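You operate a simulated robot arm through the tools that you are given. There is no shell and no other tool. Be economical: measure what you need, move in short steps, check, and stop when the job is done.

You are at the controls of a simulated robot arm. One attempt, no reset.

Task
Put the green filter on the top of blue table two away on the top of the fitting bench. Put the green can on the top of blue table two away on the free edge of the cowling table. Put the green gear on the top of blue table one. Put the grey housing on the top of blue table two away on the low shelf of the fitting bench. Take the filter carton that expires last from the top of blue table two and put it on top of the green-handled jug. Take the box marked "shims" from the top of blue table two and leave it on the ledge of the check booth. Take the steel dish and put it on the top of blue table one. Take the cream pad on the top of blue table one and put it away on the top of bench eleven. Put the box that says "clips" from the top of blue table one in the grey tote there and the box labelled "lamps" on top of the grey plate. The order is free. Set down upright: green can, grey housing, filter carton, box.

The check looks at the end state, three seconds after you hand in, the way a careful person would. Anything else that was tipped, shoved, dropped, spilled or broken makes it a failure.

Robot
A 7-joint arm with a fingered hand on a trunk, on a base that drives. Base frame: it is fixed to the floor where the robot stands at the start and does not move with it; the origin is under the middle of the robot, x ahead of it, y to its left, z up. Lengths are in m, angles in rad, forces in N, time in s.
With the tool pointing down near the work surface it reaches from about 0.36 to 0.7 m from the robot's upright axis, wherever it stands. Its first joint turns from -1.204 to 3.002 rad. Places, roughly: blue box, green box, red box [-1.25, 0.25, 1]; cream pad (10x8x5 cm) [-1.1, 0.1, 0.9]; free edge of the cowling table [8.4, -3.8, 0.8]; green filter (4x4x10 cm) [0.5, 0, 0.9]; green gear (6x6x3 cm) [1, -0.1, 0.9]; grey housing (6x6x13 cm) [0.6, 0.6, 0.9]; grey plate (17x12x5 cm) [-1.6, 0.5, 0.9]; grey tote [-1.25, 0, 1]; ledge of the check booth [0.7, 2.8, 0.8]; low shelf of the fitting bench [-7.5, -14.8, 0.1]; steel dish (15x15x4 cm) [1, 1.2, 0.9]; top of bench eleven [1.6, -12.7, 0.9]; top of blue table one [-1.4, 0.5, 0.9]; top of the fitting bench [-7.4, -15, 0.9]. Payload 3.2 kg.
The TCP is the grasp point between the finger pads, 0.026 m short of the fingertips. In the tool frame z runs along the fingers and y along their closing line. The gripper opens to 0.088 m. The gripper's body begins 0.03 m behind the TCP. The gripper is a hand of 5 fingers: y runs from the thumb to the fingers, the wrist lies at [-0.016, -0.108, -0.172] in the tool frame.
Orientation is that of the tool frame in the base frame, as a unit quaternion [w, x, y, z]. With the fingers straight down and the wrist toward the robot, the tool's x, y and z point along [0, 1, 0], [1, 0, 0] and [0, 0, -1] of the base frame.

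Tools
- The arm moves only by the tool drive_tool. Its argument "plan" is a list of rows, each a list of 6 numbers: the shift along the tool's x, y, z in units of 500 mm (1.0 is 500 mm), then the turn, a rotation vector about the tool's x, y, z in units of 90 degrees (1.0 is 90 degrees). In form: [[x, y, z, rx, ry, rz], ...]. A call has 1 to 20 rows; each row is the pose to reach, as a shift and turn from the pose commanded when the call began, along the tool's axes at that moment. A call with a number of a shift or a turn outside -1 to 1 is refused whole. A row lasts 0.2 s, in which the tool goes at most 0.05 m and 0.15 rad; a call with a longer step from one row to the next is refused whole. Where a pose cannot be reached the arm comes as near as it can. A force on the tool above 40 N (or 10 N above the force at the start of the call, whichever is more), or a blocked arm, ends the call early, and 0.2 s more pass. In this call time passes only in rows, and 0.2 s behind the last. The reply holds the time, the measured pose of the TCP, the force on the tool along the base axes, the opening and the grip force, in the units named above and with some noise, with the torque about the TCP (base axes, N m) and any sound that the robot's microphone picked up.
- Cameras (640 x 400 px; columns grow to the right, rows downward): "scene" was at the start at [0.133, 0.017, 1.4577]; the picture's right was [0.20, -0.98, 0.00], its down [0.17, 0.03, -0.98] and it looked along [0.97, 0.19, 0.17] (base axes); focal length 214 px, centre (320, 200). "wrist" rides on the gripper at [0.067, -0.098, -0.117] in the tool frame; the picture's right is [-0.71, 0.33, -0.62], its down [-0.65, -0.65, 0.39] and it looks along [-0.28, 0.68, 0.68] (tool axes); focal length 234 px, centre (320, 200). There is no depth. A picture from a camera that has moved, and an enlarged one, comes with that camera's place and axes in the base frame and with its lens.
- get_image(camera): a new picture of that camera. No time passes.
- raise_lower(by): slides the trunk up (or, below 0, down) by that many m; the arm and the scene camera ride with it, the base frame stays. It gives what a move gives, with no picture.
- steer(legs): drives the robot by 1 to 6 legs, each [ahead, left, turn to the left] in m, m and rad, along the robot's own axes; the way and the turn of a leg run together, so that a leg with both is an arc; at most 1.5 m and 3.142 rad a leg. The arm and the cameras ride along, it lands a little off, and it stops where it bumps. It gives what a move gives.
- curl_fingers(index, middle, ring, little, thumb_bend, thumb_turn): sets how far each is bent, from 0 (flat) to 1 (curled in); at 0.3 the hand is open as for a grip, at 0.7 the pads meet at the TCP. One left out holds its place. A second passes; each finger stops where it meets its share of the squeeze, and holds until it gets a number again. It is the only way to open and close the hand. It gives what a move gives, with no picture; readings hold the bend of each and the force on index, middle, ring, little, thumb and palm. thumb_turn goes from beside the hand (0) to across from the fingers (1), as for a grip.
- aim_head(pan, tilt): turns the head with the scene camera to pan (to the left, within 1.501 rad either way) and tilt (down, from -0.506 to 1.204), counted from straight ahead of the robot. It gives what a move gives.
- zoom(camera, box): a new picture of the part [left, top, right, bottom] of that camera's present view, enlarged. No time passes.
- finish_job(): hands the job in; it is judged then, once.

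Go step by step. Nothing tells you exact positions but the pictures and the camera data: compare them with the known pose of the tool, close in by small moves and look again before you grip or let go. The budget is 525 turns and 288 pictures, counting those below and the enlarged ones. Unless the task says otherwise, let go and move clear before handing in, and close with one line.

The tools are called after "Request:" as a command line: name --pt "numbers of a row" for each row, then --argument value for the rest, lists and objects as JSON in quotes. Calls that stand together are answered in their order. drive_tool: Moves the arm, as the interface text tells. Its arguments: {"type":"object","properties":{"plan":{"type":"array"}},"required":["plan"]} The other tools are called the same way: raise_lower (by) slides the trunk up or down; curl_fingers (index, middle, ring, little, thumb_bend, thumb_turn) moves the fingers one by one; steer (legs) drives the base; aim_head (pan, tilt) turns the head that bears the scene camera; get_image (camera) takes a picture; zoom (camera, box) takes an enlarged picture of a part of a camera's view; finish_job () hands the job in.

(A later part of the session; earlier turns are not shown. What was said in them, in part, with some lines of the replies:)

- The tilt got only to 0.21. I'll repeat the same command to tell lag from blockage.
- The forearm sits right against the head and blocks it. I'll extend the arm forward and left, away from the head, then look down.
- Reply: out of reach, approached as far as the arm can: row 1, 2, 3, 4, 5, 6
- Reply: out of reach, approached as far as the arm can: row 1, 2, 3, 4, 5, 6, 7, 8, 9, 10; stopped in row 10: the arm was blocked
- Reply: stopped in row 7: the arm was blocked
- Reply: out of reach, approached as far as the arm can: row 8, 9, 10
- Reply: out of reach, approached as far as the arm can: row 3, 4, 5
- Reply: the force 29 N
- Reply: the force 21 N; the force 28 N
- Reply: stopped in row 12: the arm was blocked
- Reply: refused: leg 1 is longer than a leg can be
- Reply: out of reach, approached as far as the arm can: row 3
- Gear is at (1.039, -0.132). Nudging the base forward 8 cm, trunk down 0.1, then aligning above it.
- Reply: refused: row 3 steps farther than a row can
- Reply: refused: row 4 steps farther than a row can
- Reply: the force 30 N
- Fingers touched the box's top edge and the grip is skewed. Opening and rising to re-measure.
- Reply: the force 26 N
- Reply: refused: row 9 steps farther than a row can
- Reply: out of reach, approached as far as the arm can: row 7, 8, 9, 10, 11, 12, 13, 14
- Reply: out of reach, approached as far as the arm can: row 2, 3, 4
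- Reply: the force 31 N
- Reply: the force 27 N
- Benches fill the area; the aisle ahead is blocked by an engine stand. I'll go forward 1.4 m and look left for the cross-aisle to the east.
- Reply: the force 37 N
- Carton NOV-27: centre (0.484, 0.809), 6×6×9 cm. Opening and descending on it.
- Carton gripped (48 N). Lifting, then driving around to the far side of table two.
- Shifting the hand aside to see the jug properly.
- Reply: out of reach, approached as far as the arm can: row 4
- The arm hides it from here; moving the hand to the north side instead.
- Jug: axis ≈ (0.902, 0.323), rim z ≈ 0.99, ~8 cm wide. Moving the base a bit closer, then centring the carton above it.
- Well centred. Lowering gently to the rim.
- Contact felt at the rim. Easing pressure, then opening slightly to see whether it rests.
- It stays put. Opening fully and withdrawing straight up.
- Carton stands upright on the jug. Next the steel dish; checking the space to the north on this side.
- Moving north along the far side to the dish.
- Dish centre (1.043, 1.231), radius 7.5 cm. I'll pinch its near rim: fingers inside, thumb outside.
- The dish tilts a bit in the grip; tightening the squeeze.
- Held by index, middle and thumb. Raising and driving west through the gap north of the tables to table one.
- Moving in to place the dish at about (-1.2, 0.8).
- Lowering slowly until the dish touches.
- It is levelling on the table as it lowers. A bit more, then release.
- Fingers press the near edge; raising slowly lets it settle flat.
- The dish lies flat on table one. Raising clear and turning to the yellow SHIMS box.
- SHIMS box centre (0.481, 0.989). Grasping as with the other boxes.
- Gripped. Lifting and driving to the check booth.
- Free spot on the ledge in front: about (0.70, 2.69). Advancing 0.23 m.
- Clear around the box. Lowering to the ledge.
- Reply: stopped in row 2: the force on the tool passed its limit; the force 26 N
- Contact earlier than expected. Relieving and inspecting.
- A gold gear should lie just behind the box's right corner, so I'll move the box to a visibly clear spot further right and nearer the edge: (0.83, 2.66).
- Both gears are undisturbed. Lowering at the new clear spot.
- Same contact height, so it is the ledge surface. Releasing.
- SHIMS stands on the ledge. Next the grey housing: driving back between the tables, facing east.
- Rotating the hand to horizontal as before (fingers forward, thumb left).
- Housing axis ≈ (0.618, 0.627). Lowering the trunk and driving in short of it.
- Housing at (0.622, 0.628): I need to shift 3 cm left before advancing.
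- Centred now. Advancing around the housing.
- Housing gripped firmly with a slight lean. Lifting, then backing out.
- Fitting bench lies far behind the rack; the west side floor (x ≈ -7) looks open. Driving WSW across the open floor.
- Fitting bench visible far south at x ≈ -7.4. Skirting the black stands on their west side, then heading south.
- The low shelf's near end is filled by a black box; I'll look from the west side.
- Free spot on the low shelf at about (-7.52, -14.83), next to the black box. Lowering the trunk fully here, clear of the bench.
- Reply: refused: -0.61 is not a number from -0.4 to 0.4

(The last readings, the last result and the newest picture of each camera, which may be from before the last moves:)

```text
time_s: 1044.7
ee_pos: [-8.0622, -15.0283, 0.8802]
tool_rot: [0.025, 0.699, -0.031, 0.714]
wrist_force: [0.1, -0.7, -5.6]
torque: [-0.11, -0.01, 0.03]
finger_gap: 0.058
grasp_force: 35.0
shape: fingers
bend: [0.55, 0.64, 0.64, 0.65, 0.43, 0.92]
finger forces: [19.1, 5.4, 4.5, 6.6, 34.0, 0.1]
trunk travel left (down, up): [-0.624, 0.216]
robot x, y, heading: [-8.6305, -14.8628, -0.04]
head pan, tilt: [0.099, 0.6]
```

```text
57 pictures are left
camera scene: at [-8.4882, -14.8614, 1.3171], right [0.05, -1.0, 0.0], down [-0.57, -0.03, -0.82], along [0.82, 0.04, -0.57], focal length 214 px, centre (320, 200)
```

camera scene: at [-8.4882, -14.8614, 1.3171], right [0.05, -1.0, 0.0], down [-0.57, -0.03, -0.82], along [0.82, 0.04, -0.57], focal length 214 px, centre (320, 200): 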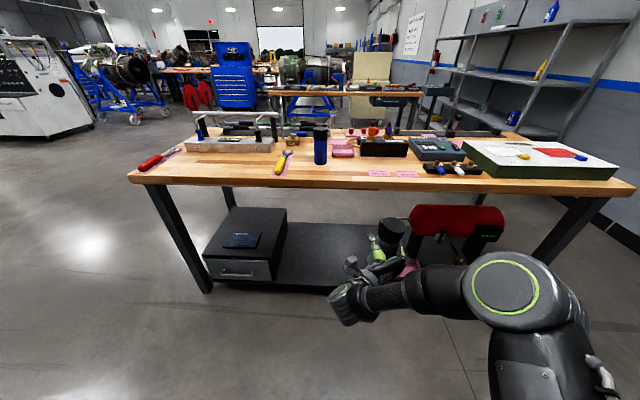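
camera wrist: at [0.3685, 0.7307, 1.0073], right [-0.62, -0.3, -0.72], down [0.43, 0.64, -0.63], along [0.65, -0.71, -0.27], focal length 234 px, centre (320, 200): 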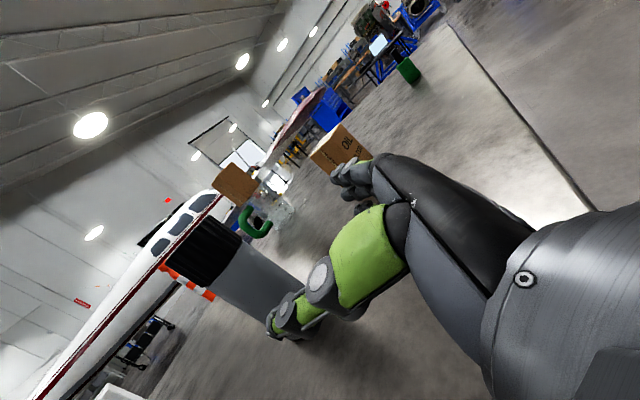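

Request:
raise_lower --by -0.4

Request:
raise_lower --by -0.2

Request:
aim_head --pan 0.05 --tilt 0.4

Request:
get_image --camera "scene"

```text
time_s: 1048.5
ee_pos: [-8.0647, -15.0278, 0.4797]
tool_rot: [0.025, 0.699, -0.031, 0.714]
wrist_force: [-0.2, -0.3, -4.4]
torque: [-0.05, 0.03, -0.03]
finger_gap: 0.0577
grasp_force: 34.9
shape: fingers
bend: [0.55, 0.64, 0.64, 0.65, 0.43, 0.92]
finger forces: [19.0, 5.5, 4.5, 6.6, 34.0, 0.0]
trunk travel left (down, up): [-0.224, 0.616]
robot x, y, heading: [-8.6248, -14.8601, -0.043]
head pan, tilt: [0.099, 0.6]
```

```text
time_s: 1050.7
ee_pos: [-8.0627, -15.0273, 0.2803]
tool_rot: [0.024, 0.699, -0.031, 0.714]
wrist_force: [-0.2, -0.6, -4.8]
torque: [-0.06, 0.01, 0.02]
finger_gap: 0.0582
grasp_force: 34.6
shape: fingers
bend: [0.55, 0.64, 0.64, 0.65, 0.43, 0.92]
finger forces: [19.0, 5.4, 4.5, 6.7, 34.0, 0.0]
trunk travel left (down, up): [-0.024, 0.816]
robot x, y, heading: [-8.6278, -14.8663, -0.044]
head pan, tilt: [0.099, 0.6]
```

```text
time_s: 1051.5
ee_pos: [-8.0637, -15.0283, 0.2802]
tool_rot: [0.026, 0.699, -0.03, 0.714]
wrist_force: [-0.4, -0.4, -5.6]
torque: [-0.07, 0.02, 0.01]
finger_gap: 0.0581
grasp_force: 34.9
shape: fingers
bend: [0.55, 0.64, 0.64, 0.65, 0.43, 0.92]
finger forces: [18.9, 5.4, 4.5, 6.6, 34.0, 0.0]
trunk travel left (down, up): [-0.024, 0.816]
robot x, y, heading: [-8.6245, -14.8623, -0.045]
head pan, tilt: [0.051, 0.4]
```

```text
56 pictures are left
camera scene: at [-8.485, -14.8656, 0.7353], right [0.01, -1.0, 0.0], down [-0.39, 0.0, -0.92], along [0.92, 0.01, -0.39], focal length 214 px, centre (320, 200)
```

scene: 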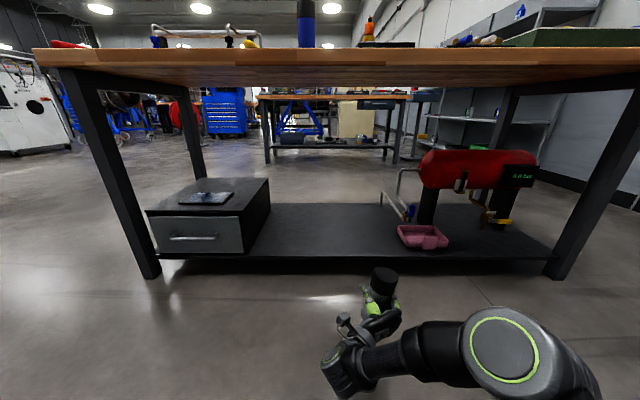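

Good view of the shelf. Zooming on the held housing to measure its lean.

Request:
zoom --camera "scene" --box '[320, 250, 440, 350]'

Request:
get_image --camera "wrist"

```text
4.00 times, centred on (380, 300) of scene
camera zoom: at [-8.485, -14.8656, 0.7353], right [0.01, -1.0, 0.0], down [-0.39, 0.0, -0.92], along [0.92, 0.01, -0.39], focal length 858 px, centre (80, -200)
```

zoom: 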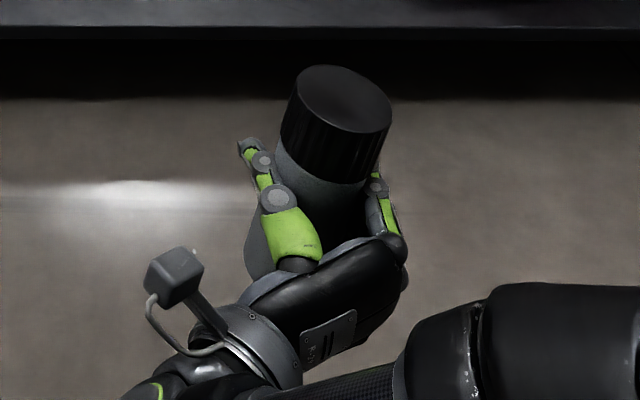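

```text
54 pictures are left
camera wrist: at [-8.1742, -14.9233, 0.3452], right [-0.63, -0.28, -0.72], down [0.45, 0.63, -0.64], along [0.63, -0.73, -0.27], focal length 234 px, centre (320, 200)
```

wrist: 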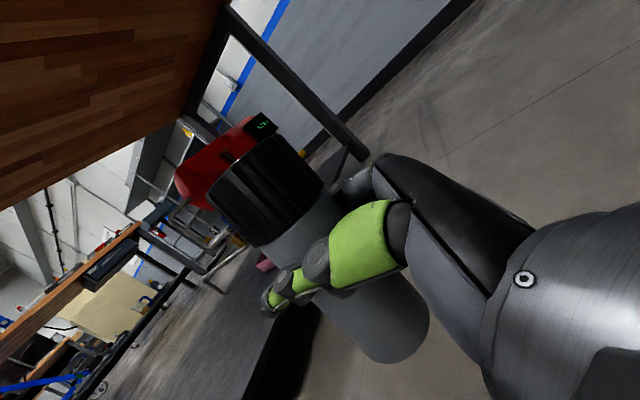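

Lean is only ~5°; I'll correct it with a small wrist roll, then drive in over the shelf.

Request:
drive_tool --pt "0 0 0 0 0 -0.025" --pt "0 0 0 0 0 -0.05"

Request:
steer --legs '[[0, 0.14, 0.045], [0.47, 0, 0]]'

Request:
get_image --camera "scene"

```text
time_s: 1052.0
ee_pos: [-8.0648, -15.0276, 0.2804]
tool_rot: [0.055, 0.7, -0.003, 0.712]
wrist_force: [0.3, 0.1, -4.6]
torque: [-0.04, 0.0, -0.01]
finger_gap: 0.0582
grasp_force: 34.8
shape: fingers
bend: [0.55, 0.64, 0.64, 0.65, 0.43, 0.92]
finger forces: [18.8, 5.3, 4.4, 6.3, 34.1, 0.0]
trunk travel left (down, up): [-0.024, 0.816]
robot x, y, heading: [-8.6295, -14.8614, -0.05]
head pan, tilt: [0.051, 0.4]
```

```text
time_s: 1055.8
ee_pos: [-7.5885, -14.868, 0.2803]
tool_rot: [0.039, 0.7, 0.011, 0.713]
wrist_force: [-0.1, -0.5, -4.4]
torque: [-0.07, 0.02, 0.0]
finger_gap: 0.0581
grasp_force: 34.5
shape: fingers
bend: [0.55, 0.64, 0.64, 0.65, 0.43, 0.92]
finger forces: [18.9, 5.4, 4.5, 6.5, 34.2, 0.0]
trunk travel left (down, up): [-0.024, 0.816]
robot x, y, heading: [-8.1576, -14.7271, -0.005]
head pan, tilt: [0.051, 0.4]
```

```text
53 pictures are left
camera scene: at [-8.0156, -14.7232, 0.7353], right [0.04, -1.0, 0.0], down [-0.39, -0.02, -0.92], along [0.92, 0.04, -0.39], focal length 214 px, centre (320, 200)
```

scene: 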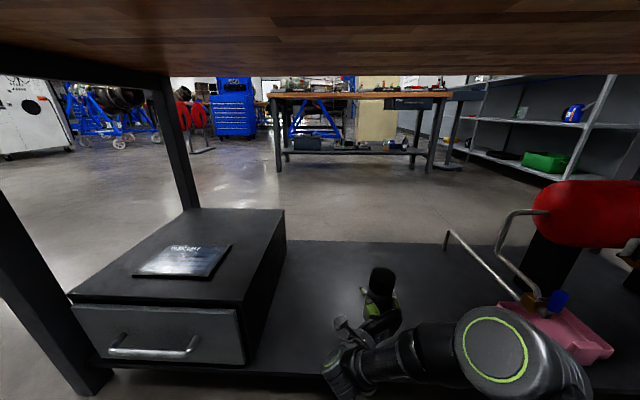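

Housing is over the free shelf area. Lowering gently.

Request:
drive_tool --pt "-0.04 0 0.02 0 0 0" --pt "-0.08 0 0.04 0 0 0" --pt "-0.11 0 0.04 0 0 0"

Request:
zoom --camera "scene" --box '[290, 240, 450, 400]'

```text
time_s: 1056.6
ee_pos: [-7.5676, -14.8727, 0.2263]
tool_rot: [0.039, 0.7, 0.01, 0.713]
wrist_force: [-0.2, 0.9, -5.1]
torque: [-0.07, 0.06, 0.0]
finger_gap: 0.0581
grasp_force: 34.4
shape: fingers
bend: [0.55, 0.64, 0.64, 0.65, 0.43, 0.92]
finger forces: [18.9, 5.3, 4.5, 6.4, 34.0, 0.0]
trunk travel left (down, up): [-0.024, 0.816]
robot x, y, heading: [-8.1592, -14.7279, -0.004]
head pan, tilt: [0.051, 0.4]
```

```text
2.50 times, centred on (370, 320) of scene
camera zoom: at [-8.0156, -14.7232, 0.7354], right [0.04, -1.0, 0.0], down [-0.39, -0.02, -0.92], along [0.92, 0.04, -0.39], focal length 536 px, centre (195, -100)
```

zoom: 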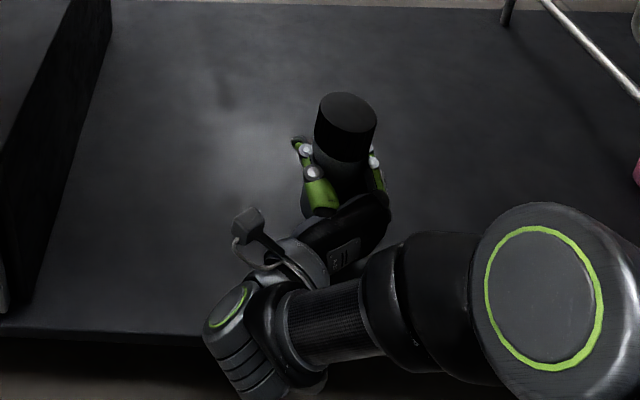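

Request:
drive_tool --pt "-0.015 0 0 0 0 0" --pt "-0.03 0 0 0 0 0"

```text
time_s: 1057.2
ee_pos: [-7.5651, -14.8747, 0.2113]
tool_rot: [0.038, 0.699, 0.011, 0.714]
wrist_force: [-0.8, 0.0, -5.7]
torque: [-0.05, 0.03, 0.0]
finger_gap: 0.0581
grasp_force: 34.4
shape: fingers
bend: [0.55, 0.64, 0.64, 0.65, 0.43, 0.92]
finger forces: [18.9, 5.3, 4.5, 6.3, 34.0, 0.1]
trunk travel left (down, up): [-0.024, 0.816]
robot x, y, heading: [-8.16, -14.7231, -0.007]
head pan, tilt: [0.051, 0.4]
```

Request:
drive_tool --pt "-0.015 0 0 0 0 0" --pt "-0.03 0 0 0 0 0"

```text
time_s: 1057.8
ee_pos: [-7.5666, -14.8754, 0.2018]
tool_rot: [0.04, 0.694, 0.011, 0.719]
wrist_force: [-4.4, 1.6, 20.0]
torque: [-0.17, 0.22, -0.04]
finger_gap: 0.0582
grasp_force: 34.1
shape: fingers
bend: [0.55, 0.64, 0.65, 0.66, 0.44, 0.9]
finger forces: [17.5, 4.7, 5.0, 6.4, 34.6, 0.0]
trunk travel left (down, up): [-0.024, 0.816]
robot x, y, heading: [-8.162, -14.7265, -0.005]
head pan, tilt: [0.051, 0.4]
```

Contact with the shelf. Easing slightly, opening, and checking.

Request:
drive_tool --pt "0.008 0 0 0 0 0"

Request:
curl_fingers --index 0.4 --middle 0.4 --ring 0.4 --little 0.4 --thumb_bend 0.32

Request:
curl_fingers --index 0.18 --middle 0.18 --ring 0.18 --little 0.18 --thumb_bend 0.15

Request:
zoom --camera "scene" --box '[290, 240, 450, 400]'

```text
time_s: 1058.2
ee_pos: [-7.566, -14.8761, 0.2023]
tool_rot: [0.039, 0.697, 0.012, 0.716]
wrist_force: [2.3, -1.1, 16.1]
torque: [-0.27, -0.07, 0.02]
finger_gap: 0.0578
grasp_force: 34.4
shape: fingers
bend: [0.55, 0.64, 0.64, 0.66, 0.44, 0.9]
finger forces: [18.1, 5.1, 5.4, 6.1, 33.8, 0.1]
trunk travel left (down, up): [-0.024, 0.816]
robot x, y, heading: [-8.1598, -14.7294, -0.004]
head pan, tilt: [0.051, 0.4]
```

```text
time_s: 1059.2
ee_pos: [-7.5653, -14.8759, 0.2]
tool_rot: [0.039, 0.7, 0.011, 0.713]
wrist_force: [-0.4, 0.5, -0.8]
torque: [-0.04, -0.03, 0.01]
finger_gap: 0.0769
grasp_force: 0.9
shape: fingers
bend: [0.4, 0.4, 0.4, 0.4, 0.31, 0.98]
finger forces: [0.0, 0.0, 0.1, 0.0, 1.0, 0.1]
trunk travel left (down, up): [-0.024, 0.816]
robot x, y, heading: [-8.1606, -14.7235, -0.003]
head pan, tilt: [0.051, 0.4]
```

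```text
time_s: 1060.2
ee_pos: [-7.5666, -14.876, 0.1998]
tool_rot: [0.039, 0.7, 0.011, 0.713]
wrist_force: [-0.4, -0.4, -0.4]
torque: [0.03, -0.02, -0.01]
finger_gap: 0.1079
grasp_force: 0.0
shape: fingers
bend: [0.18, 0.18, 0.18, 0.18, 0.16, 0.97]
finger forces: [0.0, 0.0, 0.0, 0.0, 0.1, 0.1]
trunk travel left (down, up): [-0.024, 0.816]
robot x, y, heading: [-8.1606, -14.7276, -0.003]
head pan, tilt: [0.051, 0.4]
```

```text
2.50 times, centred on (370, 320) of scene
camera zoom: at [-8.0161, -14.7231, 0.7355], right [0.04, -1.0, 0.0], down [-0.39, -0.02, -0.92], along [0.92, 0.04, -0.39], focal length 536 px, centre (195, -100)
```

zoom: 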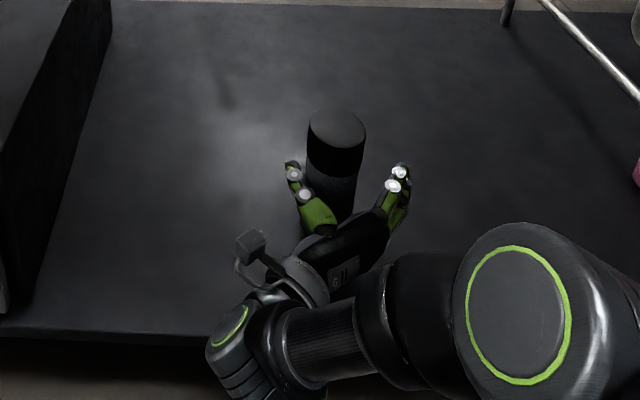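

Standing upright on the shelf. Backing the hand out straight.

Request:
drive_tool --pt "0.004 -0.006 -0.06 0 0 0" --pt "0.008 -0.01 -0.13 0 0 0" --pt "0.01 -0.01 -0.2 0 0 0"

Request:
steer --legs '[[-0.4, 0, 0]]'

Request:
zoom --camera "scene" --box '[220, 170, 460, 320]'

```text
time_s: 1061.0
ee_pos: [-7.6693, -14.8669, 0.2049]
tool_rot: [0.039, 0.699, 0.01, 0.714]
wrist_force: [-0.2, 0.2, -1.1]
torque: [0.0, -0.03, 0.01]
finger_gap: 0.1078
grasp_force: 0.1
shape: fingers
bend: [0.18, 0.18, 0.18, 0.18, 0.16, 0.97]
finger forces: [0.0, 0.0, 0.0, 0.0, 0.0, 0.1]
trunk travel left (down, up): [-0.024, 0.816]
robot x, y, heading: [-8.1597, -14.7262, -0.008]
head pan, tilt: [0.051, 0.4]
```

```text
time_s: 1063.4
ee_pos: [-8.0648, -14.8637, 0.2047]
tool_rot: [0.037, 0.699, 0.012, 0.714]
wrist_force: [0.5, -0.4, -0.2]
torque: [-0.02, 0.02, 0.0]
finger_gap: 0.1079
grasp_force: 0.1
shape: fingers
bend: [0.18, 0.18, 0.18, 0.18, 0.16, 0.97]
finger forces: [0.1, 0.0, 0.0, 0.0, 0.0, 0.0]
trunk travel left (down, up): [-0.024, 0.816]
robot x, y, heading: [-8.5558, -14.7279, -0.005]
head pan, tilt: [0.051, 0.4]
```

```text
2.67 times, centred on (340, 245) of scene
camera zoom: at [-8.413, -14.7211, 0.7355], right [0.05, -1.0, 0.0], down [-0.39, -0.02, -0.92], along [0.92, 0.04, -0.39], focal length 572 px, centre (267, 80)
```

zoom: 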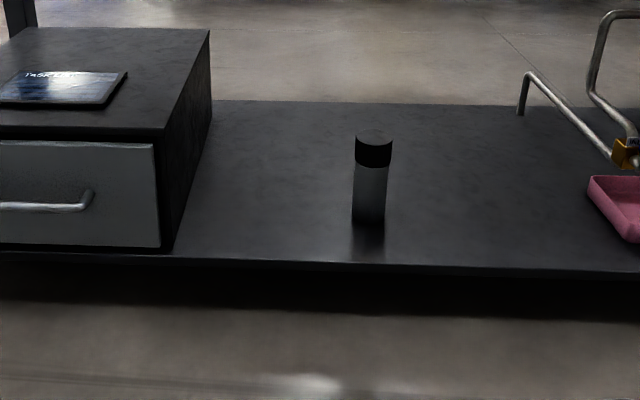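

Housing stands upright on the low shelf. Raising the trunk and heading home for the filter.

Request:
raise_lower --by 0.4

Request:
raise_lower --by 0.3

Request:
steer --legs '[[0, 0, 1.575], [1.5, 0, 0], [0, 0, -0.35], [1.5, 0, 0], [1.5, 0, 0], [0, 0, 0.35]]'

```text
time_s: 1067.3
ee_pos: [-8.0654, -14.8633, 0.6037]
tool_rot: [0.038, 0.7, 0.012, 0.713]
wrist_force: [0.6, -0.4, -0.3]
torque: [0.02, 0.0, -0.01]
finger_gap: 0.1079
grasp_force: 0.1
shape: fingers
bend: [0.18, 0.18, 0.18, 0.18, 0.16, 0.97]
finger forces: [0.1, 0.0, 0.0, 0.0, 0.1, 0.0]
trunk travel left (down, up): [-0.424, 0.416]
robot x, y, heading: [-8.557, -14.7237, -0.001]
head pan, tilt: [0.051, 0.4]
```

```text
time_s: 1070.3
ee_pos: [-8.0646, -14.8648, 0.9045]
tool_rot: [0.038, 0.7, 0.012, 0.713]
wrist_force: [0.1, 0.6, -0.3]
torque: [-0.05, -0.02, 0.01]
finger_gap: 0.1079
grasp_force: 0.1
shape: fingers
bend: [0.18, 0.18, 0.18, 0.18, 0.16, 0.97]
finger forces: [0.0, 0.1, 0.0, 0.1, 0.0, 0.0]
trunk travel left (down, up): [-0.724, 0.116]
robot x, y, heading: [-8.5543, -14.7248, -0.0]
head pan, tilt: [0.051, 0.4]
```

```text
time_s: 1097.7
ee_pos: [-7.3846, -9.9533, 0.9045]
tool_rot: [-0.479, 0.485, 0.504, 0.531]
wrist_force: [-0.5, -0.8, -0.1]
torque: [0.01, -0.01, -0.01]
finger_gap: 0.1084
grasp_force: 0.0
shape: fingers
bend: [0.18, 0.18, 0.18, 0.18, 0.16, 0.97]
finger forces: [0.1, 0.0, 0.0, 0.0, 0.1, 0.0]
trunk travel left (down, up): [-0.724, 0.116]
robot x, y, heading: [-7.5202, -10.4426, 1.567]
head pan, tilt: [0.051, 0.4]
```

Request:
steer --legs '[[1.5, 0, 0], [1.5, 0, 0], [1.5, 0, 0], [0.9, 0, 0], [0, 0, -0.98], [1.5, 0, 0]]'

Request:
aim_head --pan 0 --tilt 0.25

Request:
get_image --camera "scene"

```text
time_s: 1133.2
ee_pos: [-6.3258, -3.8942, 0.9038]
tool_rot: [-0.206, 0.655, 0.249, 0.684]
wrist_force: [0.1, -0.2, -0.3]
torque: [-0.01, 0.01, 0.02]
finger_gap: 0.1079
grasp_force: 0.0
shape: fingers
bend: [0.18, 0.18, 0.18, 0.18, 0.16, 0.97]
finger forces: [0.0, 0.0, 0.0, 0.0, 0.0, 0.0]
trunk travel left (down, up): [-0.724, 0.116]
robot x, y, heading: [-6.7906, -4.099, 0.686]
head pan, tilt: [0.051, 0.4]
```

```text
time_s: 1133.9
ee_pos: [-6.3244, -3.8942, 0.9032]
tool_rot: [-0.207, 0.654, 0.247, 0.684]
wrist_force: [0.4, 0.1, 0.6]
torque: [0.01, 0.0, 0.01]
finger_gap: 0.1079
grasp_force: 0.1
shape: fingers
bend: [0.18, 0.18, 0.18, 0.18, 0.16, 0.97]
finger forces: [0.0, 0.0, 0.0, 0.0, 0.1, 0.0]
trunk travel left (down, up): [-0.724, 0.116]
robot x, y, heading: [-6.7918, -4.0974, 0.686]
head pan, tilt: [0.0, 0.25]
```

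```text
49 pictures are left
camera scene: at [-6.6805, -4.0089, 1.4494], right [0.63, -0.77, 0.0], down [-0.19, -0.16, -0.97], along [0.75, 0.61, -0.25], focal length 214 px, centre (320, 200)
```

scene: 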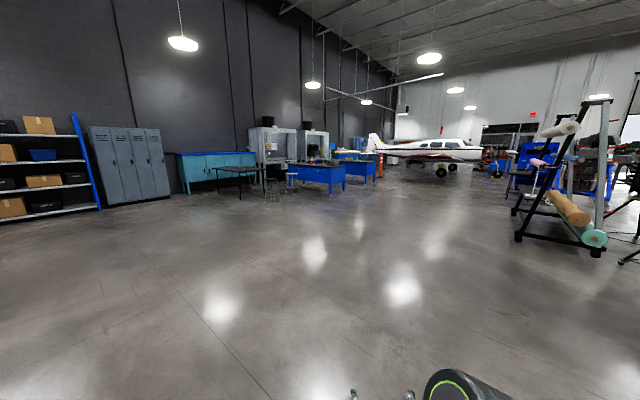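

Request:
steer --legs '[[0, 0, -0.257], [1.5, 0, 0], [1.5, 0, 0], [1.5, 0, 0], [1.5, 0, 0], [0.8, 0, 0]]'

```text
time_s: 1167.0
ee_pos: [-0.1714, -1.1664, 0.9048]
tool_rot: [-0.124, 0.679, 0.17, 0.703]
wrist_force: [0.4, 0.3, -0.1]
torque: [0.0, 0.0, 0.05]
finger_gap: 0.108
grasp_force: 0.1
shape: fingers
bend: [0.18, 0.18, 0.18, 0.18, 0.16, 0.97]
finger forces: [0.1, 0.2, 0.0, 0.0, 0.1, 0.0]
trunk travel left (down, up): [-0.724, 0.116]
robot x, y, heading: [-0.673, -1.2584, 0.453]
head pan, tilt: [0.0, 0.25]
```

Near home. Raising and rotating the hand to point down.

Request:
raise_lower --by 0.1

Request:
drive_tool --pt "0.014 0 0 0.054 -0.049 -0.05" --pt "0.028 0 0 0.109 -0.098 -0.1" --pt "0.042 0 0 0.163 -0.147 -0.149" --pt "0.056 0 0 0.217 -0.196 -0.199" --pt "0.07 0 0 0.272 -0.245 -0.249" --pt "0.084 0 0 0.326 -0.294 -0.299" --pt "0.098 0 0 0.38 -0.343 -0.348" --pt "0.112 0 0 0.435 -0.392 -0.398" --pt "0.126 0 0 0.489 -0.441 -0.448" --pt "0.14 0 0 0.544 -0.49 -0.498" --pt "0.154 0 0 0.598 -0.539 -0.548" --pt "0.168 0 0 0.652 -0.588 -0.597" --pt "0.182 0 0 0.707 -0.637 -0.647" --pt "0.196 0 0 0.761 -0.686 -0.697" --pt "0.2 0 0 0.815 -0.735 -0.747"

Request:
steer --legs '[[0, 0, -0.453], [0.2, 1.15, 0], [0.4, 0.0, 0]]'

Request:
aim_head --pan 0.0 --tilt 0.7

Request:
get_image --camera "wrist"

```text
time_s: 1168.3
ee_pos: [-0.1715, -1.1678, 1.0037]
tool_rot: [-0.124, 0.678, 0.169, 0.704]
wrist_force: [-0.2, -0.7, -0.1]
torque: [0.01, 0.02, 0.05]
finger_gap: 0.108
grasp_force: 0.0
shape: fingers
bend: [0.18, 0.18, 0.18, 0.18, 0.16, 0.97]
finger forces: [0.0, 0.0, 0.1, 0.0, 0.0, 0.0]
trunk travel left (down, up): [-0.824, 0.016]
robot x, y, heading: [-0.6721, -1.2607, 0.449]
head pan, tilt: [0.0, 0.25]
```

```text
time_s: 1171.5
ee_pos: [-0.1765, -1.1614, 1.1026]
tool_rot: [-0.001, 0.531, 0.848, -0.001]
wrist_force: [0.6, -0.1, 0.5]
torque: [-0.01, 0.01, 0.0]
finger_gap: 0.108
grasp_force: 0.1
shape: fingers
bend: [0.18, 0.18, 0.18, 0.18, 0.15, 0.97]
finger forces: [0.1, 0.1, 0.0, 0.1, 0.0, 0.1]
out of reach, approached as far as the arm can: row 12
trunk travel left (down, up): [-0.824, 0.016]
robot x, y, heading: [-0.6733, -1.2604, 0.455]
head pan, tilt: [0.0, 0.25]
```

```text
time_s: 1180.8
ee_pos: [0.4, -0.2077, 1.1034]
tool_rot: [0.001, 0.691, 0.723, 0.001]
wrist_force: [-0.6, -0.2, -0.2]
torque: [-0.02, 0.0, 0.01]
finger_gap: 0.1081
grasp_force: 0.0
shape: fingers
bend: [0.18, 0.18, 0.18, 0.18, 0.15, 0.97]
finger forces: [0.0, 0.0, 0.0, 0.1, 0.0, 0.1]
trunk travel left (down, up): [-0.824, 0.016]
robot x, y, heading: [-0.0973, -0.1021, 0.041]
head pan, tilt: [0.0, 0.25]
```

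```text
time_s: 1181.7
ee_pos: [0.4009, -0.2075, 1.1027]
tool_rot: [0.001, 0.691, 0.723, 0.001]
wrist_force: [0.0, 0.0, -0.6]
torque: [0.03, -0.01, 0.0]
finger_gap: 0.1081
grasp_force: 0.2
shape: fingers
bend: [0.18, 0.18, 0.18, 0.18, 0.15, 0.97]
finger forces: [0.0, 0.0, 0.0, 0.1, 0.0, 0.0]
trunk travel left (down, up): [-0.824, 0.016]
robot x, y, heading: [-0.0953, -0.0981, 0.047]
head pan, tilt: [0.0, 0.7]
```

```text
48 pictures are left
camera wrist: at [0.2995, -0.1461, 1.2204], right [0.36, -0.69, 0.62], down [-0.62, -0.68, -0.39], along [0.69, -0.25, -0.68], focal length 234 px, centre (320, 200)
```

wrist: 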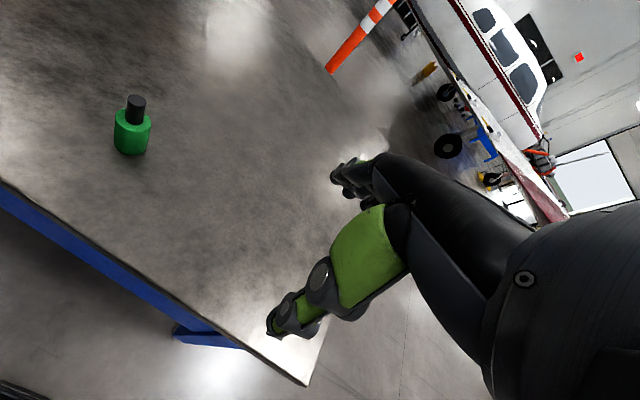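

Filter still at (0.474, 0.009). Moving above it with a narrower opening.

Request:
curl_fingers --index 0.42 --middle 0.42 --ring 0.42 --little 0.42 --thumb_bend 0.42

Request:
drive_tool --pt "0.085 0.033 0 0 0 0" --pt "0.17 0.066 0 0 0 0" --pt "0.255 0.1 0 0 0 0" --pt "0.34 0.133 0 0 0 0" --pt "0.427 0.167 0.01 0 0 0" --pt "0.427 0.167 0.1 0 0 0" --pt "0.427 0.167 0.19 0 0 0"

Request:
zoom --camera "wrist" --box '[200, 160, 400, 340]'

```text
time_s: 1182.7
ee_pos: [0.3993, -0.2065, 1.1021]
tool_rot: [0.001, 0.691, 0.722, 0.001]
wrist_force: [0.0, -0.7, 1.0]
torque: [0.0, -0.01, 0.02]
finger_gap: 0.0634
grasp_force: 0.0
shape: fingers
bend: [0.42, 0.42, 0.42, 0.42, 0.42, 0.97]
finger forces: [0.0, 0.1, 0.0, 0.0, 0.1, 0.0]
trunk travel left (down, up): [-0.824, 0.016]
robot x, y, heading: [-0.0954, -0.1004, 0.046]
head pan, tilt: [0.0, 0.7]
```

```text
time_s: 1184.3
ee_pos: [0.4777, 0.0088, 1.0069]
tool_rot: [0.001, 0.692, 0.722, 0.0]
wrist_force: [0.1, -0.1, -0.2]
torque: [0.0, 0.02, 0.02]
finger_gap: 0.0632
grasp_force: 0.1
shape: fingers
bend: [0.42, 0.42, 0.42, 0.42, 0.42, 0.97]
finger forces: [0.1, 0.0, 0.1, 0.1, 0.1, 0.0]
trunk travel left (down, up): [-0.824, 0.016]
robot x, y, heading: [-0.0957, -0.0965, 0.045]
head pan, tilt: [0.0, 0.7]
```

```text
2.22 times, centred on (300, 250) of wrist
camera zoom: at [0.3767, 0.0707, 1.1244], right [0.36, -0.69, 0.62], down [-0.62, -0.68, -0.39], along [0.69, -0.25, -0.68], focal length 520 px, centre (364, 89)
```

zoom: 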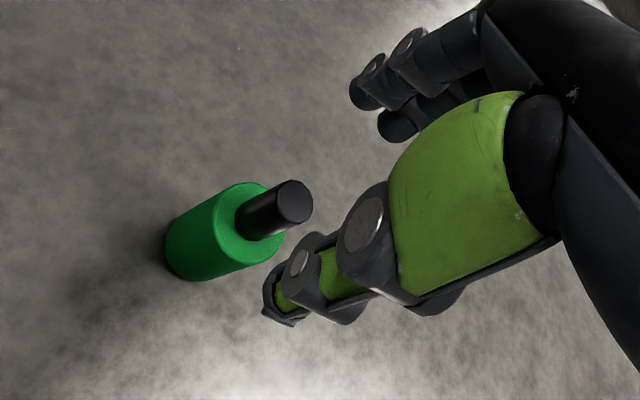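

Request:
drive_tool --pt "-0.012 -0.005 0.05 0 0 0" --pt "-0.012 -0.005 0.1 0 0 0" --pt "-0.012 -0.005 0.13 0 0 0"

Request:
curl_fingers --index 0.85 --middle 0.85 --ring 0.85 --little 0.6 --thumb_bend 0.85

Request:
zoom --camera "wrist" --box '[200, 160, 400, 340]'

```text
time_s: 1185.1
ee_pos: [0.4728, 0.0016, 0.9421]
tool_rot: [0.001, 0.692, 0.722, 0.001]
wrist_force: [-0.2, 0.2, -0.8]
torque: [0.01, 0.02, 0.0]
finger_gap: 0.0631
grasp_force: 0.0
shape: fingers
bend: [0.42, 0.42, 0.42, 0.42, 0.42, 0.97]
finger forces: [0.1, 0.0, 0.1, 0.0, 0.0, 0.1]
trunk travel left (down, up): [-0.824, 0.016]
robot x, y, heading: [-0.0937, -0.0983, 0.047]
head pan, tilt: [0.0, 0.7]
```

```text
time_s: 1186.1
ee_pos: [0.4741, 0.0034, 0.944]
tool_rot: [0.0, 0.691, 0.723, 0.001]
wrist_force: [-0.1, 0.2, 1.2]
torque: [0.02, -0.04, -0.01]
finger_gap: 0.0119
grasp_force: 12.7
shape: fingers
bend: [0.56, 0.85, 0.85, 0.6, 0.67, 0.97]
finger forces: [13.2, 0.0, 0.0, 0.0, 13.8, 0.0]
trunk travel left (down, up): [-0.824, 0.016]
robot x, y, heading: [-0.0968, -0.0985, 0.042]
head pan, tilt: [0.0, 0.7]
```

```text
2.22 times, centred on (300, 250) of wrist
camera zoom: at [0.3727, 0.0639, 1.0601], right [0.36, -0.69, 0.62], down [-0.62, -0.68, -0.39], along [0.69, -0.25, -0.68], focal length 520 px, centre (364, 89)
```

zoom: 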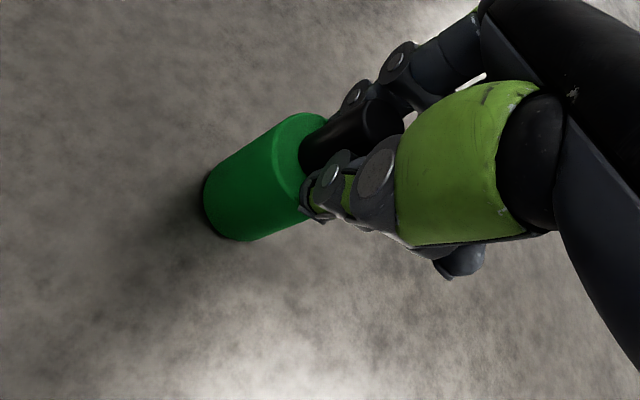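

Only index and thumb hold it. I'll reopen, shift 1 cm so two fingers share, and close again.

Request:
curl_fingers --index 0.4 --middle 0.4 --ring 0.4 --little 0.4 --thumb_bend 0.4

Request:
drive_tool --pt "0.022 0 0.014 0 0 0"

Request:
curl_fingers --index 0.7 --middle 0.85 --ring 0.7 --little 0.6 --thumb_bend 0.85

Request:
zoom --camera "wrist" --box '[200, 160, 400, 340]'

```text
time_s: 1187.1
ee_pos: [0.473, 0.0032, 0.943]
tool_rot: [0.0, 0.692, 0.722, 0.001]
wrist_force: [0.6, -0.6, -0.1]
torque: [0.04, -0.02, -0.03]
finger_gap: 0.0671
grasp_force: 0.1
shape: fingers
bend: [0.4, 0.4, 0.4, 0.4, 0.4, 0.97]
finger forces: [0.0, 0.0, 0.0, 0.0, 0.0, 0.2]
trunk travel left (down, up): [-0.824, 0.016]
robot x, y, heading: [-0.0955, -0.1006, 0.046]
head pan, tilt: [0.0, 0.7]
```

```text
time_s: 1187.5
ee_pos: [0.4729, 0.0143, 0.9361]
tool_rot: [0.002, 0.691, 0.723, 0.0]
wrist_force: [0.0, 0.4, 0.8]
torque: [0.0, 0.02, -0.01]
finger_gap: 0.0666
grasp_force: 0.0
shape: fingers
bend: [0.4, 0.4, 0.4, 0.4, 0.4, 0.97]
finger forces: [0.0, 0.1, 0.0, 0.0, 0.0, 0.0]
trunk travel left (down, up): [-0.824, 0.016]
robot x, y, heading: [-0.0913, -0.1009, 0.044]
head pan, tilt: [0.0, 0.7]
```

```text
time_s: 1188.5
ee_pos: [0.4717, 0.0139, 0.9355]
tool_rot: [0.001, 0.691, 0.723, 0.0]
wrist_force: [-0.6, 0.1, 3.5]
torque: [0.08, 0.09, -0.01]
finger_gap: 0.0315
grasp_force: 17.2
shape: fingers
bend: [0.62, 0.63, 0.7, 0.6, 0.59, 0.94]
finger forces: [6.7, 9.7, 0.0, 0.0, 18.4, 0.0]
trunk travel left (down, up): [-0.824, 0.016]
robot x, y, heading: [-0.0932, -0.1015, 0.044]
head pan, tilt: [0.0, 0.7]
```

```text
2.22 times, centred on (300, 250) of wrist
camera zoom: at [0.3718, 0.0748, 1.0526], right [0.36, -0.69, 0.62], down [-0.62, -0.68, -0.39], along [0.69, -0.25, -0.68], focal length 520 px, centre (364, 89)
```

zoom: 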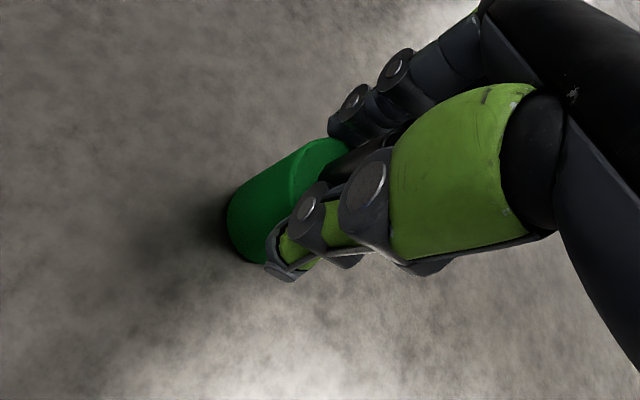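

Better: index, middle and thumb grip (18 N). Lifting.

Request:
drive_tool --pt "0 0 -0.04 0 0 0" --pt "0 0 -0.1 0 0 0" --pt "0 0 -0.18 0 0 0" --pt "0 -0.03 -0.26 0 0 0" --pt "0 -0.06 -0.34 0 0 0"

Request:
get_image --camera "wrist"

```text
time_s: 1189.7
ee_pos: [0.4411, 0.0133, 1.1047]
tool_rot: [0.001, 0.691, 0.723, 0.0]
wrist_force: [0.1, 0.6, -1.3]
torque: [-0.01, 0.01, 0.0]
finger_gap: 0.0316
grasp_force: 17.3
shape: fingers
bend: [0.62, 0.63, 0.7, 0.6, 0.59, 0.94]
finger forces: [6.5, 9.9, 0.0, 0.0, 17.2, 0.0]
trunk travel left (down, up): [-0.824, 0.016]
robot x, y, heading: [-0.0927, -0.101, 0.044]
head pan, tilt: [0.0, 0.7]
```

```text
44 pictures are left
camera wrist: at [0.3403, 0.0741, 1.2214], right [0.36, -0.69, 0.63], down [-0.62, -0.68, -0.39], along [0.69, -0.25, -0.68], focal length 234 px, centre (320, 200)
```

wrist: 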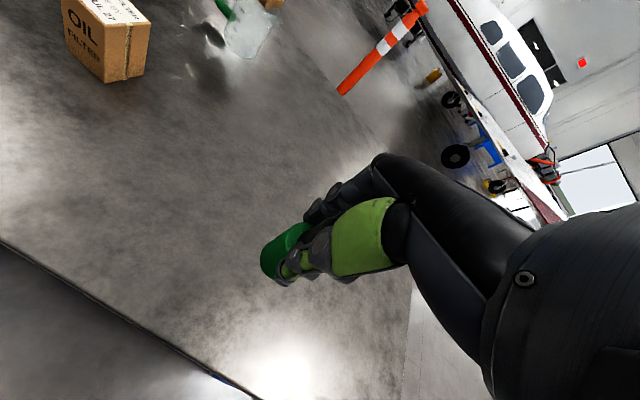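

Filter held well. Driving to the fitting bench by the same route.

Request:
steer --legs '[[-0.4, 0, -0.044], [0, -1.12, 0], [0, 0, -2.665], [1.5, 0, 0], [1.5, 0, 0], [1.5, 0, 0]]'

Request:
aim_head --pan 0.3 --tilt 0.25

Request:
get_image --camera "scene"

```text
time_s: 1224.8
ee_pos: [-5.1101, -3.1546, 1.1039]
tool_rot: [0.001, 0.836, -0.548, -0.001]
wrist_force: [0.2, -1.0, 0.5]
torque: [0.0, 0.02, -0.01]
finger_gap: 0.0309
grasp_force: 16.1
shape: fingers
bend: [0.62, 0.63, 0.7, 0.6, 0.59, 0.94]
finger forces: [6.3, 9.9, 0.1, 0.0, 16.3, 0.0]
trunk travel left (down, up): [-0.824, 0.016]
robot x, y, heading: [-4.6435, -2.853, -2.731]
head pan, tilt: [0.0, 0.7]
```

```text
time_s: 1225.7
ee_pos: [-5.11, -3.1539, 1.1047]
tool_rot: [0.001, 0.836, -0.549, -0.001]
wrist_force: [0.9, -0.2, -0.6]
torque: [0.01, -0.01, -0.04]
finger_gap: 0.0306
grasp_force: 16.3
shape: fingers
bend: [0.62, 0.63, 0.7, 0.6, 0.59, 0.94]
finger forces: [6.1, 9.8, 0.0, 0.0, 16.3, 0.0]
trunk travel left (down, up): [-0.824, 0.016]
robot x, y, heading: [-4.6517, -2.8553, -2.732]
head pan, tilt: [0.3, 0.25]
```

```text
43 pictures are left
camera scene: at [-4.767, -2.9364, 1.5494], right [-0.65, 0.76, 0.0], down [0.19, 0.16, -0.97], along [-0.73, -0.63, -0.25], focal length 214 px, centre (320, 200)
```

scene: 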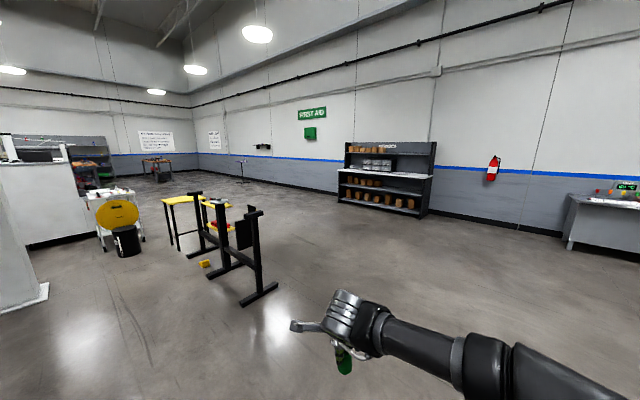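

Request:
steer --legs '[[1.5, 0, 0], [1.3, 0, 0], [0, 0, 1.15], [1.5, 0, 0], [1.5, 0, 0], [1.5, 0, 0]]'

```text
time_s: 1263.4
ee_pos: [-7.1253, -9.0488, 1.1047]
tool_rot: [0.001, 1.0, 0.01, 0.0]
wrist_force: [-0.6, -1.2, -0.2]
torque: [0.0, -0.02, -0.04]
finger_gap: 0.0304
grasp_force: 16.5
shape: fingers
bend: [0.63, 0.64, 0.7, 0.6, 0.59, 0.94]
finger forces: [6.2, 10.1, 0.1, 0.0, 16.0, 0.1]
trunk travel left (down, up): [-0.824, 0.016]
robot x, y, heading: [-7.2267, -8.5112, -1.553]
head pan, tilt: [0.3, 0.25]
```

Request:
steer --legs '[[0, -1.2, -0.015], [1.5, 0, 0], [1.5, 0, 0], [1.5, 0, 0], [1.5, 0, 0]]'

Request:
steer --legs '[[0.35, 0, 0], [0, 0, 1.565]]'

Request:
aim_head --pan 0.1 --tilt 0.6

Request:
get_image --camera "scene"

```text
time_s: 1297.7
ee_pos: [-8.5147, -15.0301, 1.1039]
tool_rot: [0.002, 1.0, -0.007, 0.0]
wrist_force: [0.7, 0.0, -0.1]
torque: [0.0, -0.02, -0.06]
finger_gap: 0.0305
grasp_force: 16.0
shape: fingers
bend: [0.63, 0.64, 0.7, 0.6, 0.59, 0.94]
finger forces: [6.2, 10.2, 0.0, 0.0, 15.9, 0.0]
trunk travel left (down, up): [-0.824, 0.016]
robot x, y, heading: [-8.5987, -14.4904, -1.586]
head pan, tilt: [0.3, 0.25]
```

```text
time_s: 1303.9
ee_pos: [-8.0608, -14.7658, 1.1034]
tool_rot: [0.0, 0.71, 0.704, 0.0]
wrist_force: [0.1, 0.2, -0.3]
torque: [-0.02, 0.01, 0.01]
finger_gap: 0.0297
grasp_force: 16.5
shape: fingers
bend: [0.63, 0.64, 0.7, 0.6, 0.59, 0.94]
finger forces: [6.0, 9.9, 0.1, 0.0, 15.6, 0.0]
trunk travel left (down, up): [-0.824, 0.016]
robot x, y, heading: [-8.6042, -14.8475, -0.006]
head pan, tilt: [0.3, 0.25]
```

```text
time_s: 1304.7
ee_pos: [-8.0614, -14.7656, 1.1035]
tool_rot: [0.001, 0.711, 0.704, 0.0]
wrist_force: [0.6, 0.7, 0.3]
torque: [-0.01, -0.02, 0.0]
finger_gap: 0.0302
grasp_force: 15.7
shape: fingers
bend: [0.63, 0.64, 0.7, 0.6, 0.59, 0.94]
finger forces: [6.0, 10.0, 0.0, 0.0, 15.5, 0.0]
trunk travel left (down, up): [-0.824, 0.016]
robot x, y, heading: [-8.6056, -14.8503, -0.012]
head pan, tilt: [0.099, 0.6]
```

```text
42 pictures are left
camera scene: at [-8.4639, -14.8416, 1.5173], right [0.09, -1.0, 0.0], down [-0.56, -0.05, -0.83], along [0.82, 0.07, -0.56], focal length 214 px, centre (320, 200)
```

scene: 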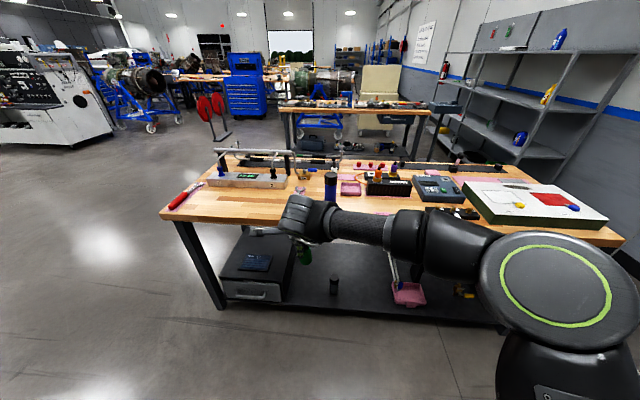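

Request:
zoom --camera "scene" --box '[160, 130, 480, 260]'

```text
2.00 times, centred on (320, 195) of scene
camera zoom: at [-8.4639, -14.8416, 1.5173], right [0.09, -1.0, 0.0], down [-0.56, -0.05, -0.83], along [0.82, 0.07, -0.56], focal length 429 px, centre (320, 210)
```

zoom: 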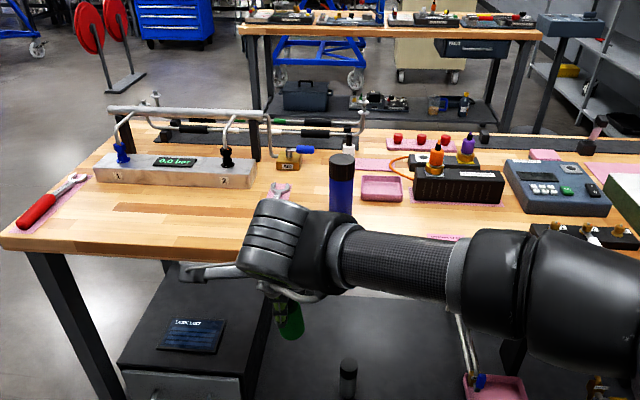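

Clear strip at the bench's front, near (-7.62, -14.42), before the pressure tester. Moving there.

Request:
steer --legs '[[0, 0.36, 0.012], [0.42, 0, 0]]'

Request:
aim_head --pan 0.15 --tilt 0.75

Request:
get_image --camera "scene"

Request:
get_image --camera "wrist"

```text
time_s: 1309.2
ee_pos: [-7.6469, -14.3926, 1.104]
tool_rot: [0.0, 0.703, 0.711, 0.001]
wrist_force: [-0.5, -0.3, -0.4]
torque: [0.0, -0.01, -0.02]
finger_gap: 0.0301
grasp_force: 15.6
shape: fingers
bend: [0.63, 0.64, 0.7, 0.6, 0.59, 0.94]
finger forces: [6.0, 10.0, 0.0, 0.1, 15.6, 0.0]
trunk travel left (down, up): [-0.824, 0.016]
robot x, y, heading: [-8.1879, -14.4913, 0.011]
head pan, tilt: [0.099, 0.6]
```

```text
time_s: 1309.8
ee_pos: [-7.6467, -14.3928, 1.1048]
tool_rot: [0.0, 0.702, 0.712, 0.0]
wrist_force: [-0.3, 0.3, 0.3]
torque: [-0.03, -0.01, 0.02]
finger_gap: 0.03
grasp_force: 16.0
shape: fingers
bend: [0.63, 0.64, 0.7, 0.6, 0.59, 0.94]
finger forces: [6.0, 10.1, 0.1, 0.0, 15.6, 0.1]
trunk travel left (down, up): [-0.824, 0.016]
robot x, y, heading: [-8.1848, -14.4879, 0.017]
head pan, tilt: [0.15, 0.75]
```

```text
40 pictures are left
camera scene: at [-8.054, -14.4751, 1.5044], right [0.16, -0.99, 0.0], down [-0.67, -0.11, -0.73], along [0.72, 0.12, -0.68], focal length 214 px, centre (320, 200)
```

scene: 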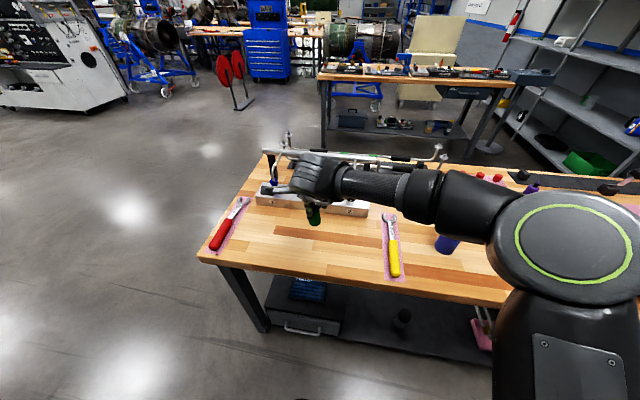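

```text
39 pictures are left
camera wrist: at [-7.745, -14.3286, 1.2207], right [0.34, -0.7, 0.62], down [-0.65, -0.66, -0.39], along [0.68, -0.27, -0.68], focal length 234 px, centre (320, 200)
```

wrist: 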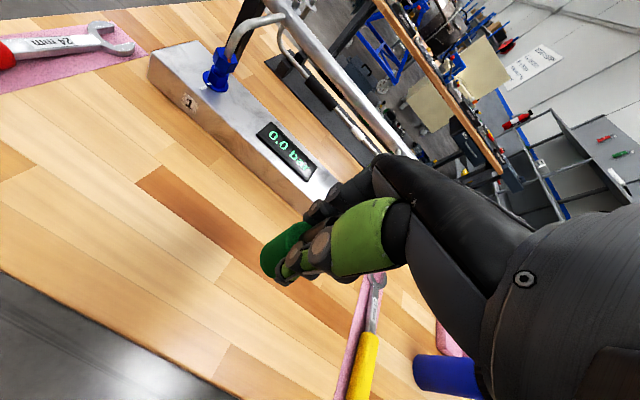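

Spot beneath is clear (9 cm from the edge, in front of the tester). Lowering.

Request:
drive_tool --pt "-0.02 0.01 0.07 0 0 0" --pt "-0.04 0.02 0.14 0 0 0" --pt "-0.04 0.02 0.2 0 0 0" --pt "-0.04 0.02 0.235 0 0 0"

Request:
get_image --camera "wrist"

```text
time_s: 1310.8
ee_pos: [-7.6373, -14.4107, 0.9862]
tool_rot: [0.0, 0.703, 0.711, 0.001]
wrist_force: [0.3, 0.0, -0.1]
torque: [0.01, 0.02, -0.01]
finger_gap: 0.03
grasp_force: 15.1
shape: fingers
bend: [0.63, 0.64, 0.7, 0.6, 0.59, 0.94]
finger forces: [6.0, 10.2, 0.0, 0.1, 15.4, 0.0]
trunk travel left (down, up): [-0.824, 0.016]
robot x, y, heading: [-8.1867, -14.4864, 0.014]
head pan, tilt: [0.15, 0.75]
```

```text
38 pictures are left
camera wrist: at [-7.7357, -14.3474, 1.1031], right [0.34, -0.7, 0.62], down [-0.64, -0.66, -0.39], along [0.68, -0.27, -0.68], focal length 234 px, centre (320, 200)
```

wrist: 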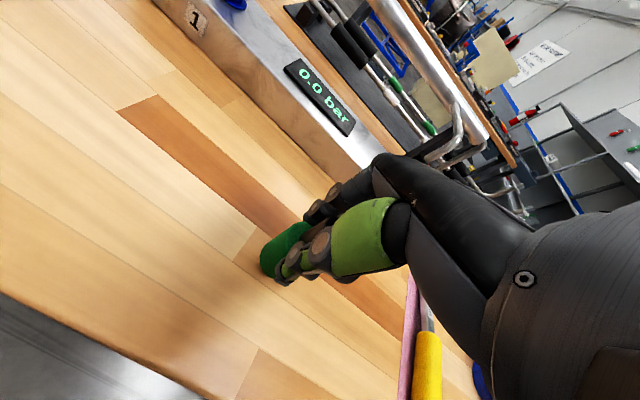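

Request:
drive_tool --pt "0 0 0.01 0 0 0" --pt "0 0 0.02 0 0 0" --pt "0 0 0.027 0 0 0"

```text
time_s: 1311.7
ee_pos: [-7.6385, -14.413, 0.9756]
tool_rot: [0.003, 0.703, 0.711, 0.002]
wrist_force: [-0.4, -0.9, 11.0]
torque: [0.04, 0.13, 0.03]
finger_gap: 0.0299
grasp_force: 18.0
shape: fingers
bend: [0.63, 0.64, 0.7, 0.6, 0.59, 0.94]
finger forces: [6.5, 11.9, 0.0, 0.2, 18.0, 0.0]
trunk travel left (down, up): [-0.824, 0.016]
robot x, y, heading: [-8.1859, -14.4919, 0.012]
head pan, tilt: [0.15, 0.75]
```

Contact at the expected height. Easing and releasing.

Request:
drive_tool --pt "0 0 -0.005 0 0 0"

Request:
curl_fingers --index 0.4 --middle 0.4 --ring 0.4 --little 0.4 --thumb_bend 0.4

Request:
drive_tool --pt "0 0 -0.05 0 0 0" --pt "0 0 -0.12 0 0 0" --pt "0 0 -0.2 0 0 0" --pt "0 -0.05 -0.26 0 0 0" --pt "0 -0.12 -0.3 0 0 0" --pt "0 -0.2 -0.3 0 0 0"

Request:
get_image --camera "wrist"

```text
time_s: 1312.0
ee_pos: [-7.6372, -14.4126, 0.9758]
tool_rot: [0.0, 0.703, 0.711, 0.0]
wrist_force: [-0.2, -0.4, 7.8]
torque: [0.04, 0.11, 0.0]
finger_gap: 0.0301
grasp_force: 18.1
shape: fingers
bend: [0.63, 0.64, 0.7, 0.6, 0.59, 0.94]
finger forces: [6.5, 11.5, 0.0, 0.0, 17.3, 0.0]
trunk travel left (down, up): [-0.824, 0.016]
robot x, y, heading: [-8.1892, -14.4874, 0.012]
head pan, tilt: [0.15, 0.75]
```

```text
time_s: 1313.0
ee_pos: [-7.6363, -14.4115, 0.9741]
tool_rot: [0.001, 0.703, 0.712, 0.001]
wrist_force: [-0.1, 0.6, 0.0]
torque: [-0.04, 0.01, -0.03]
finger_gap: 0.0668
grasp_force: 0.1
shape: fingers
bend: [0.4, 0.4, 0.4, 0.4, 0.4, 0.97]
finger forces: [0.0, 0.0, 0.0, 0.0, 0.0, 0.1]
trunk travel left (down, up): [-0.824, 0.016]
robot x, y, heading: [-8.188, -14.4901, 0.015]
head pan, tilt: [0.15, 0.75]
```

```text
time_s: 1314.5
ee_pos: [-7.7402, -14.4146, 1.128]
tool_rot: [0.001, 0.703, 0.711, 0.0]
wrist_force: [0.5, 0.2, 0.7]
torque: [0.04, -0.02, 0.0]
finger_gap: 0.0665
grasp_force: 0.0
shape: fingers
bend: [0.4, 0.4, 0.4, 0.4, 0.4, 0.97]
finger forces: [0.1, 0.0, 0.1, 0.1, 0.0, 0.0]
trunk travel left (down, up): [-0.824, 0.016]
robot x, y, heading: [-8.1868, -14.4906, 0.011]
head pan, tilt: [0.15, 0.75]
```

```text
37 pictures are left
camera wrist: at [-7.8378, -14.3501, 1.2453], right [0.34, -0.7, 0.63], down [-0.65, -0.66, -0.39], along [0.68, -0.27, -0.68], focal length 234 px, centre (320, 200)
```

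wrist: 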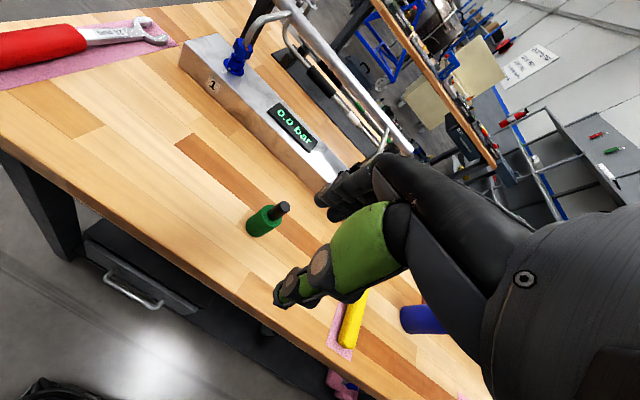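

The filter stands upright on the fitting bench, so every item is placed. Backing clear before handing in.

Request:
steer --legs '[[-0.4, 0, 0]]'

Request:
get_image --camera "scene"

```text
time_s: 1317.0
ee_pos: [-8.1452, -14.4215, 1.1276]
tool_rot: [0.0, 0.705, 0.71, 0.0]
wrist_force: [0.3, 0.0, 0.1]
torque: [-0.02, 0.01, 0.02]
finger_gap: 0.0667
grasp_force: 0.0
shape: fingers
bend: [0.4, 0.4, 0.4, 0.4, 0.4, 0.97]
finger forces: [0.0, 0.1, 0.0, 0.0, 0.0, 0.0]
trunk travel left (down, up): [-0.824, 0.016]
robot x, y, heading: [-8.5931, -14.4947, 0.003]
head pan, tilt: [0.15, 0.75]
```

```text
36 pictures are left
camera scene: at [-8.4614, -14.4797, 1.5043], right [0.16, -0.99, 0.0], down [-0.67, -0.11, -0.73], along [0.72, 0.11, -0.68], focal length 214 px, centre (320, 200)
```

scene: 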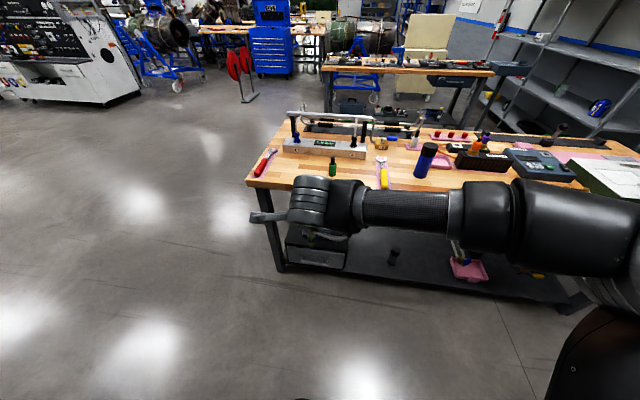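

The green filter is upright on the bench top, the grey housing is upright on the low shelf, and the robot is clear. Handing in.

Request:
finish_job

```text
The job is handed in.
```

All ten items are placed where the task asked. The can, housing, filter carton and boxes all stood upright when I last saw them. I saw nothing knocked over, but I did not go back for a final look at the places I had already left.
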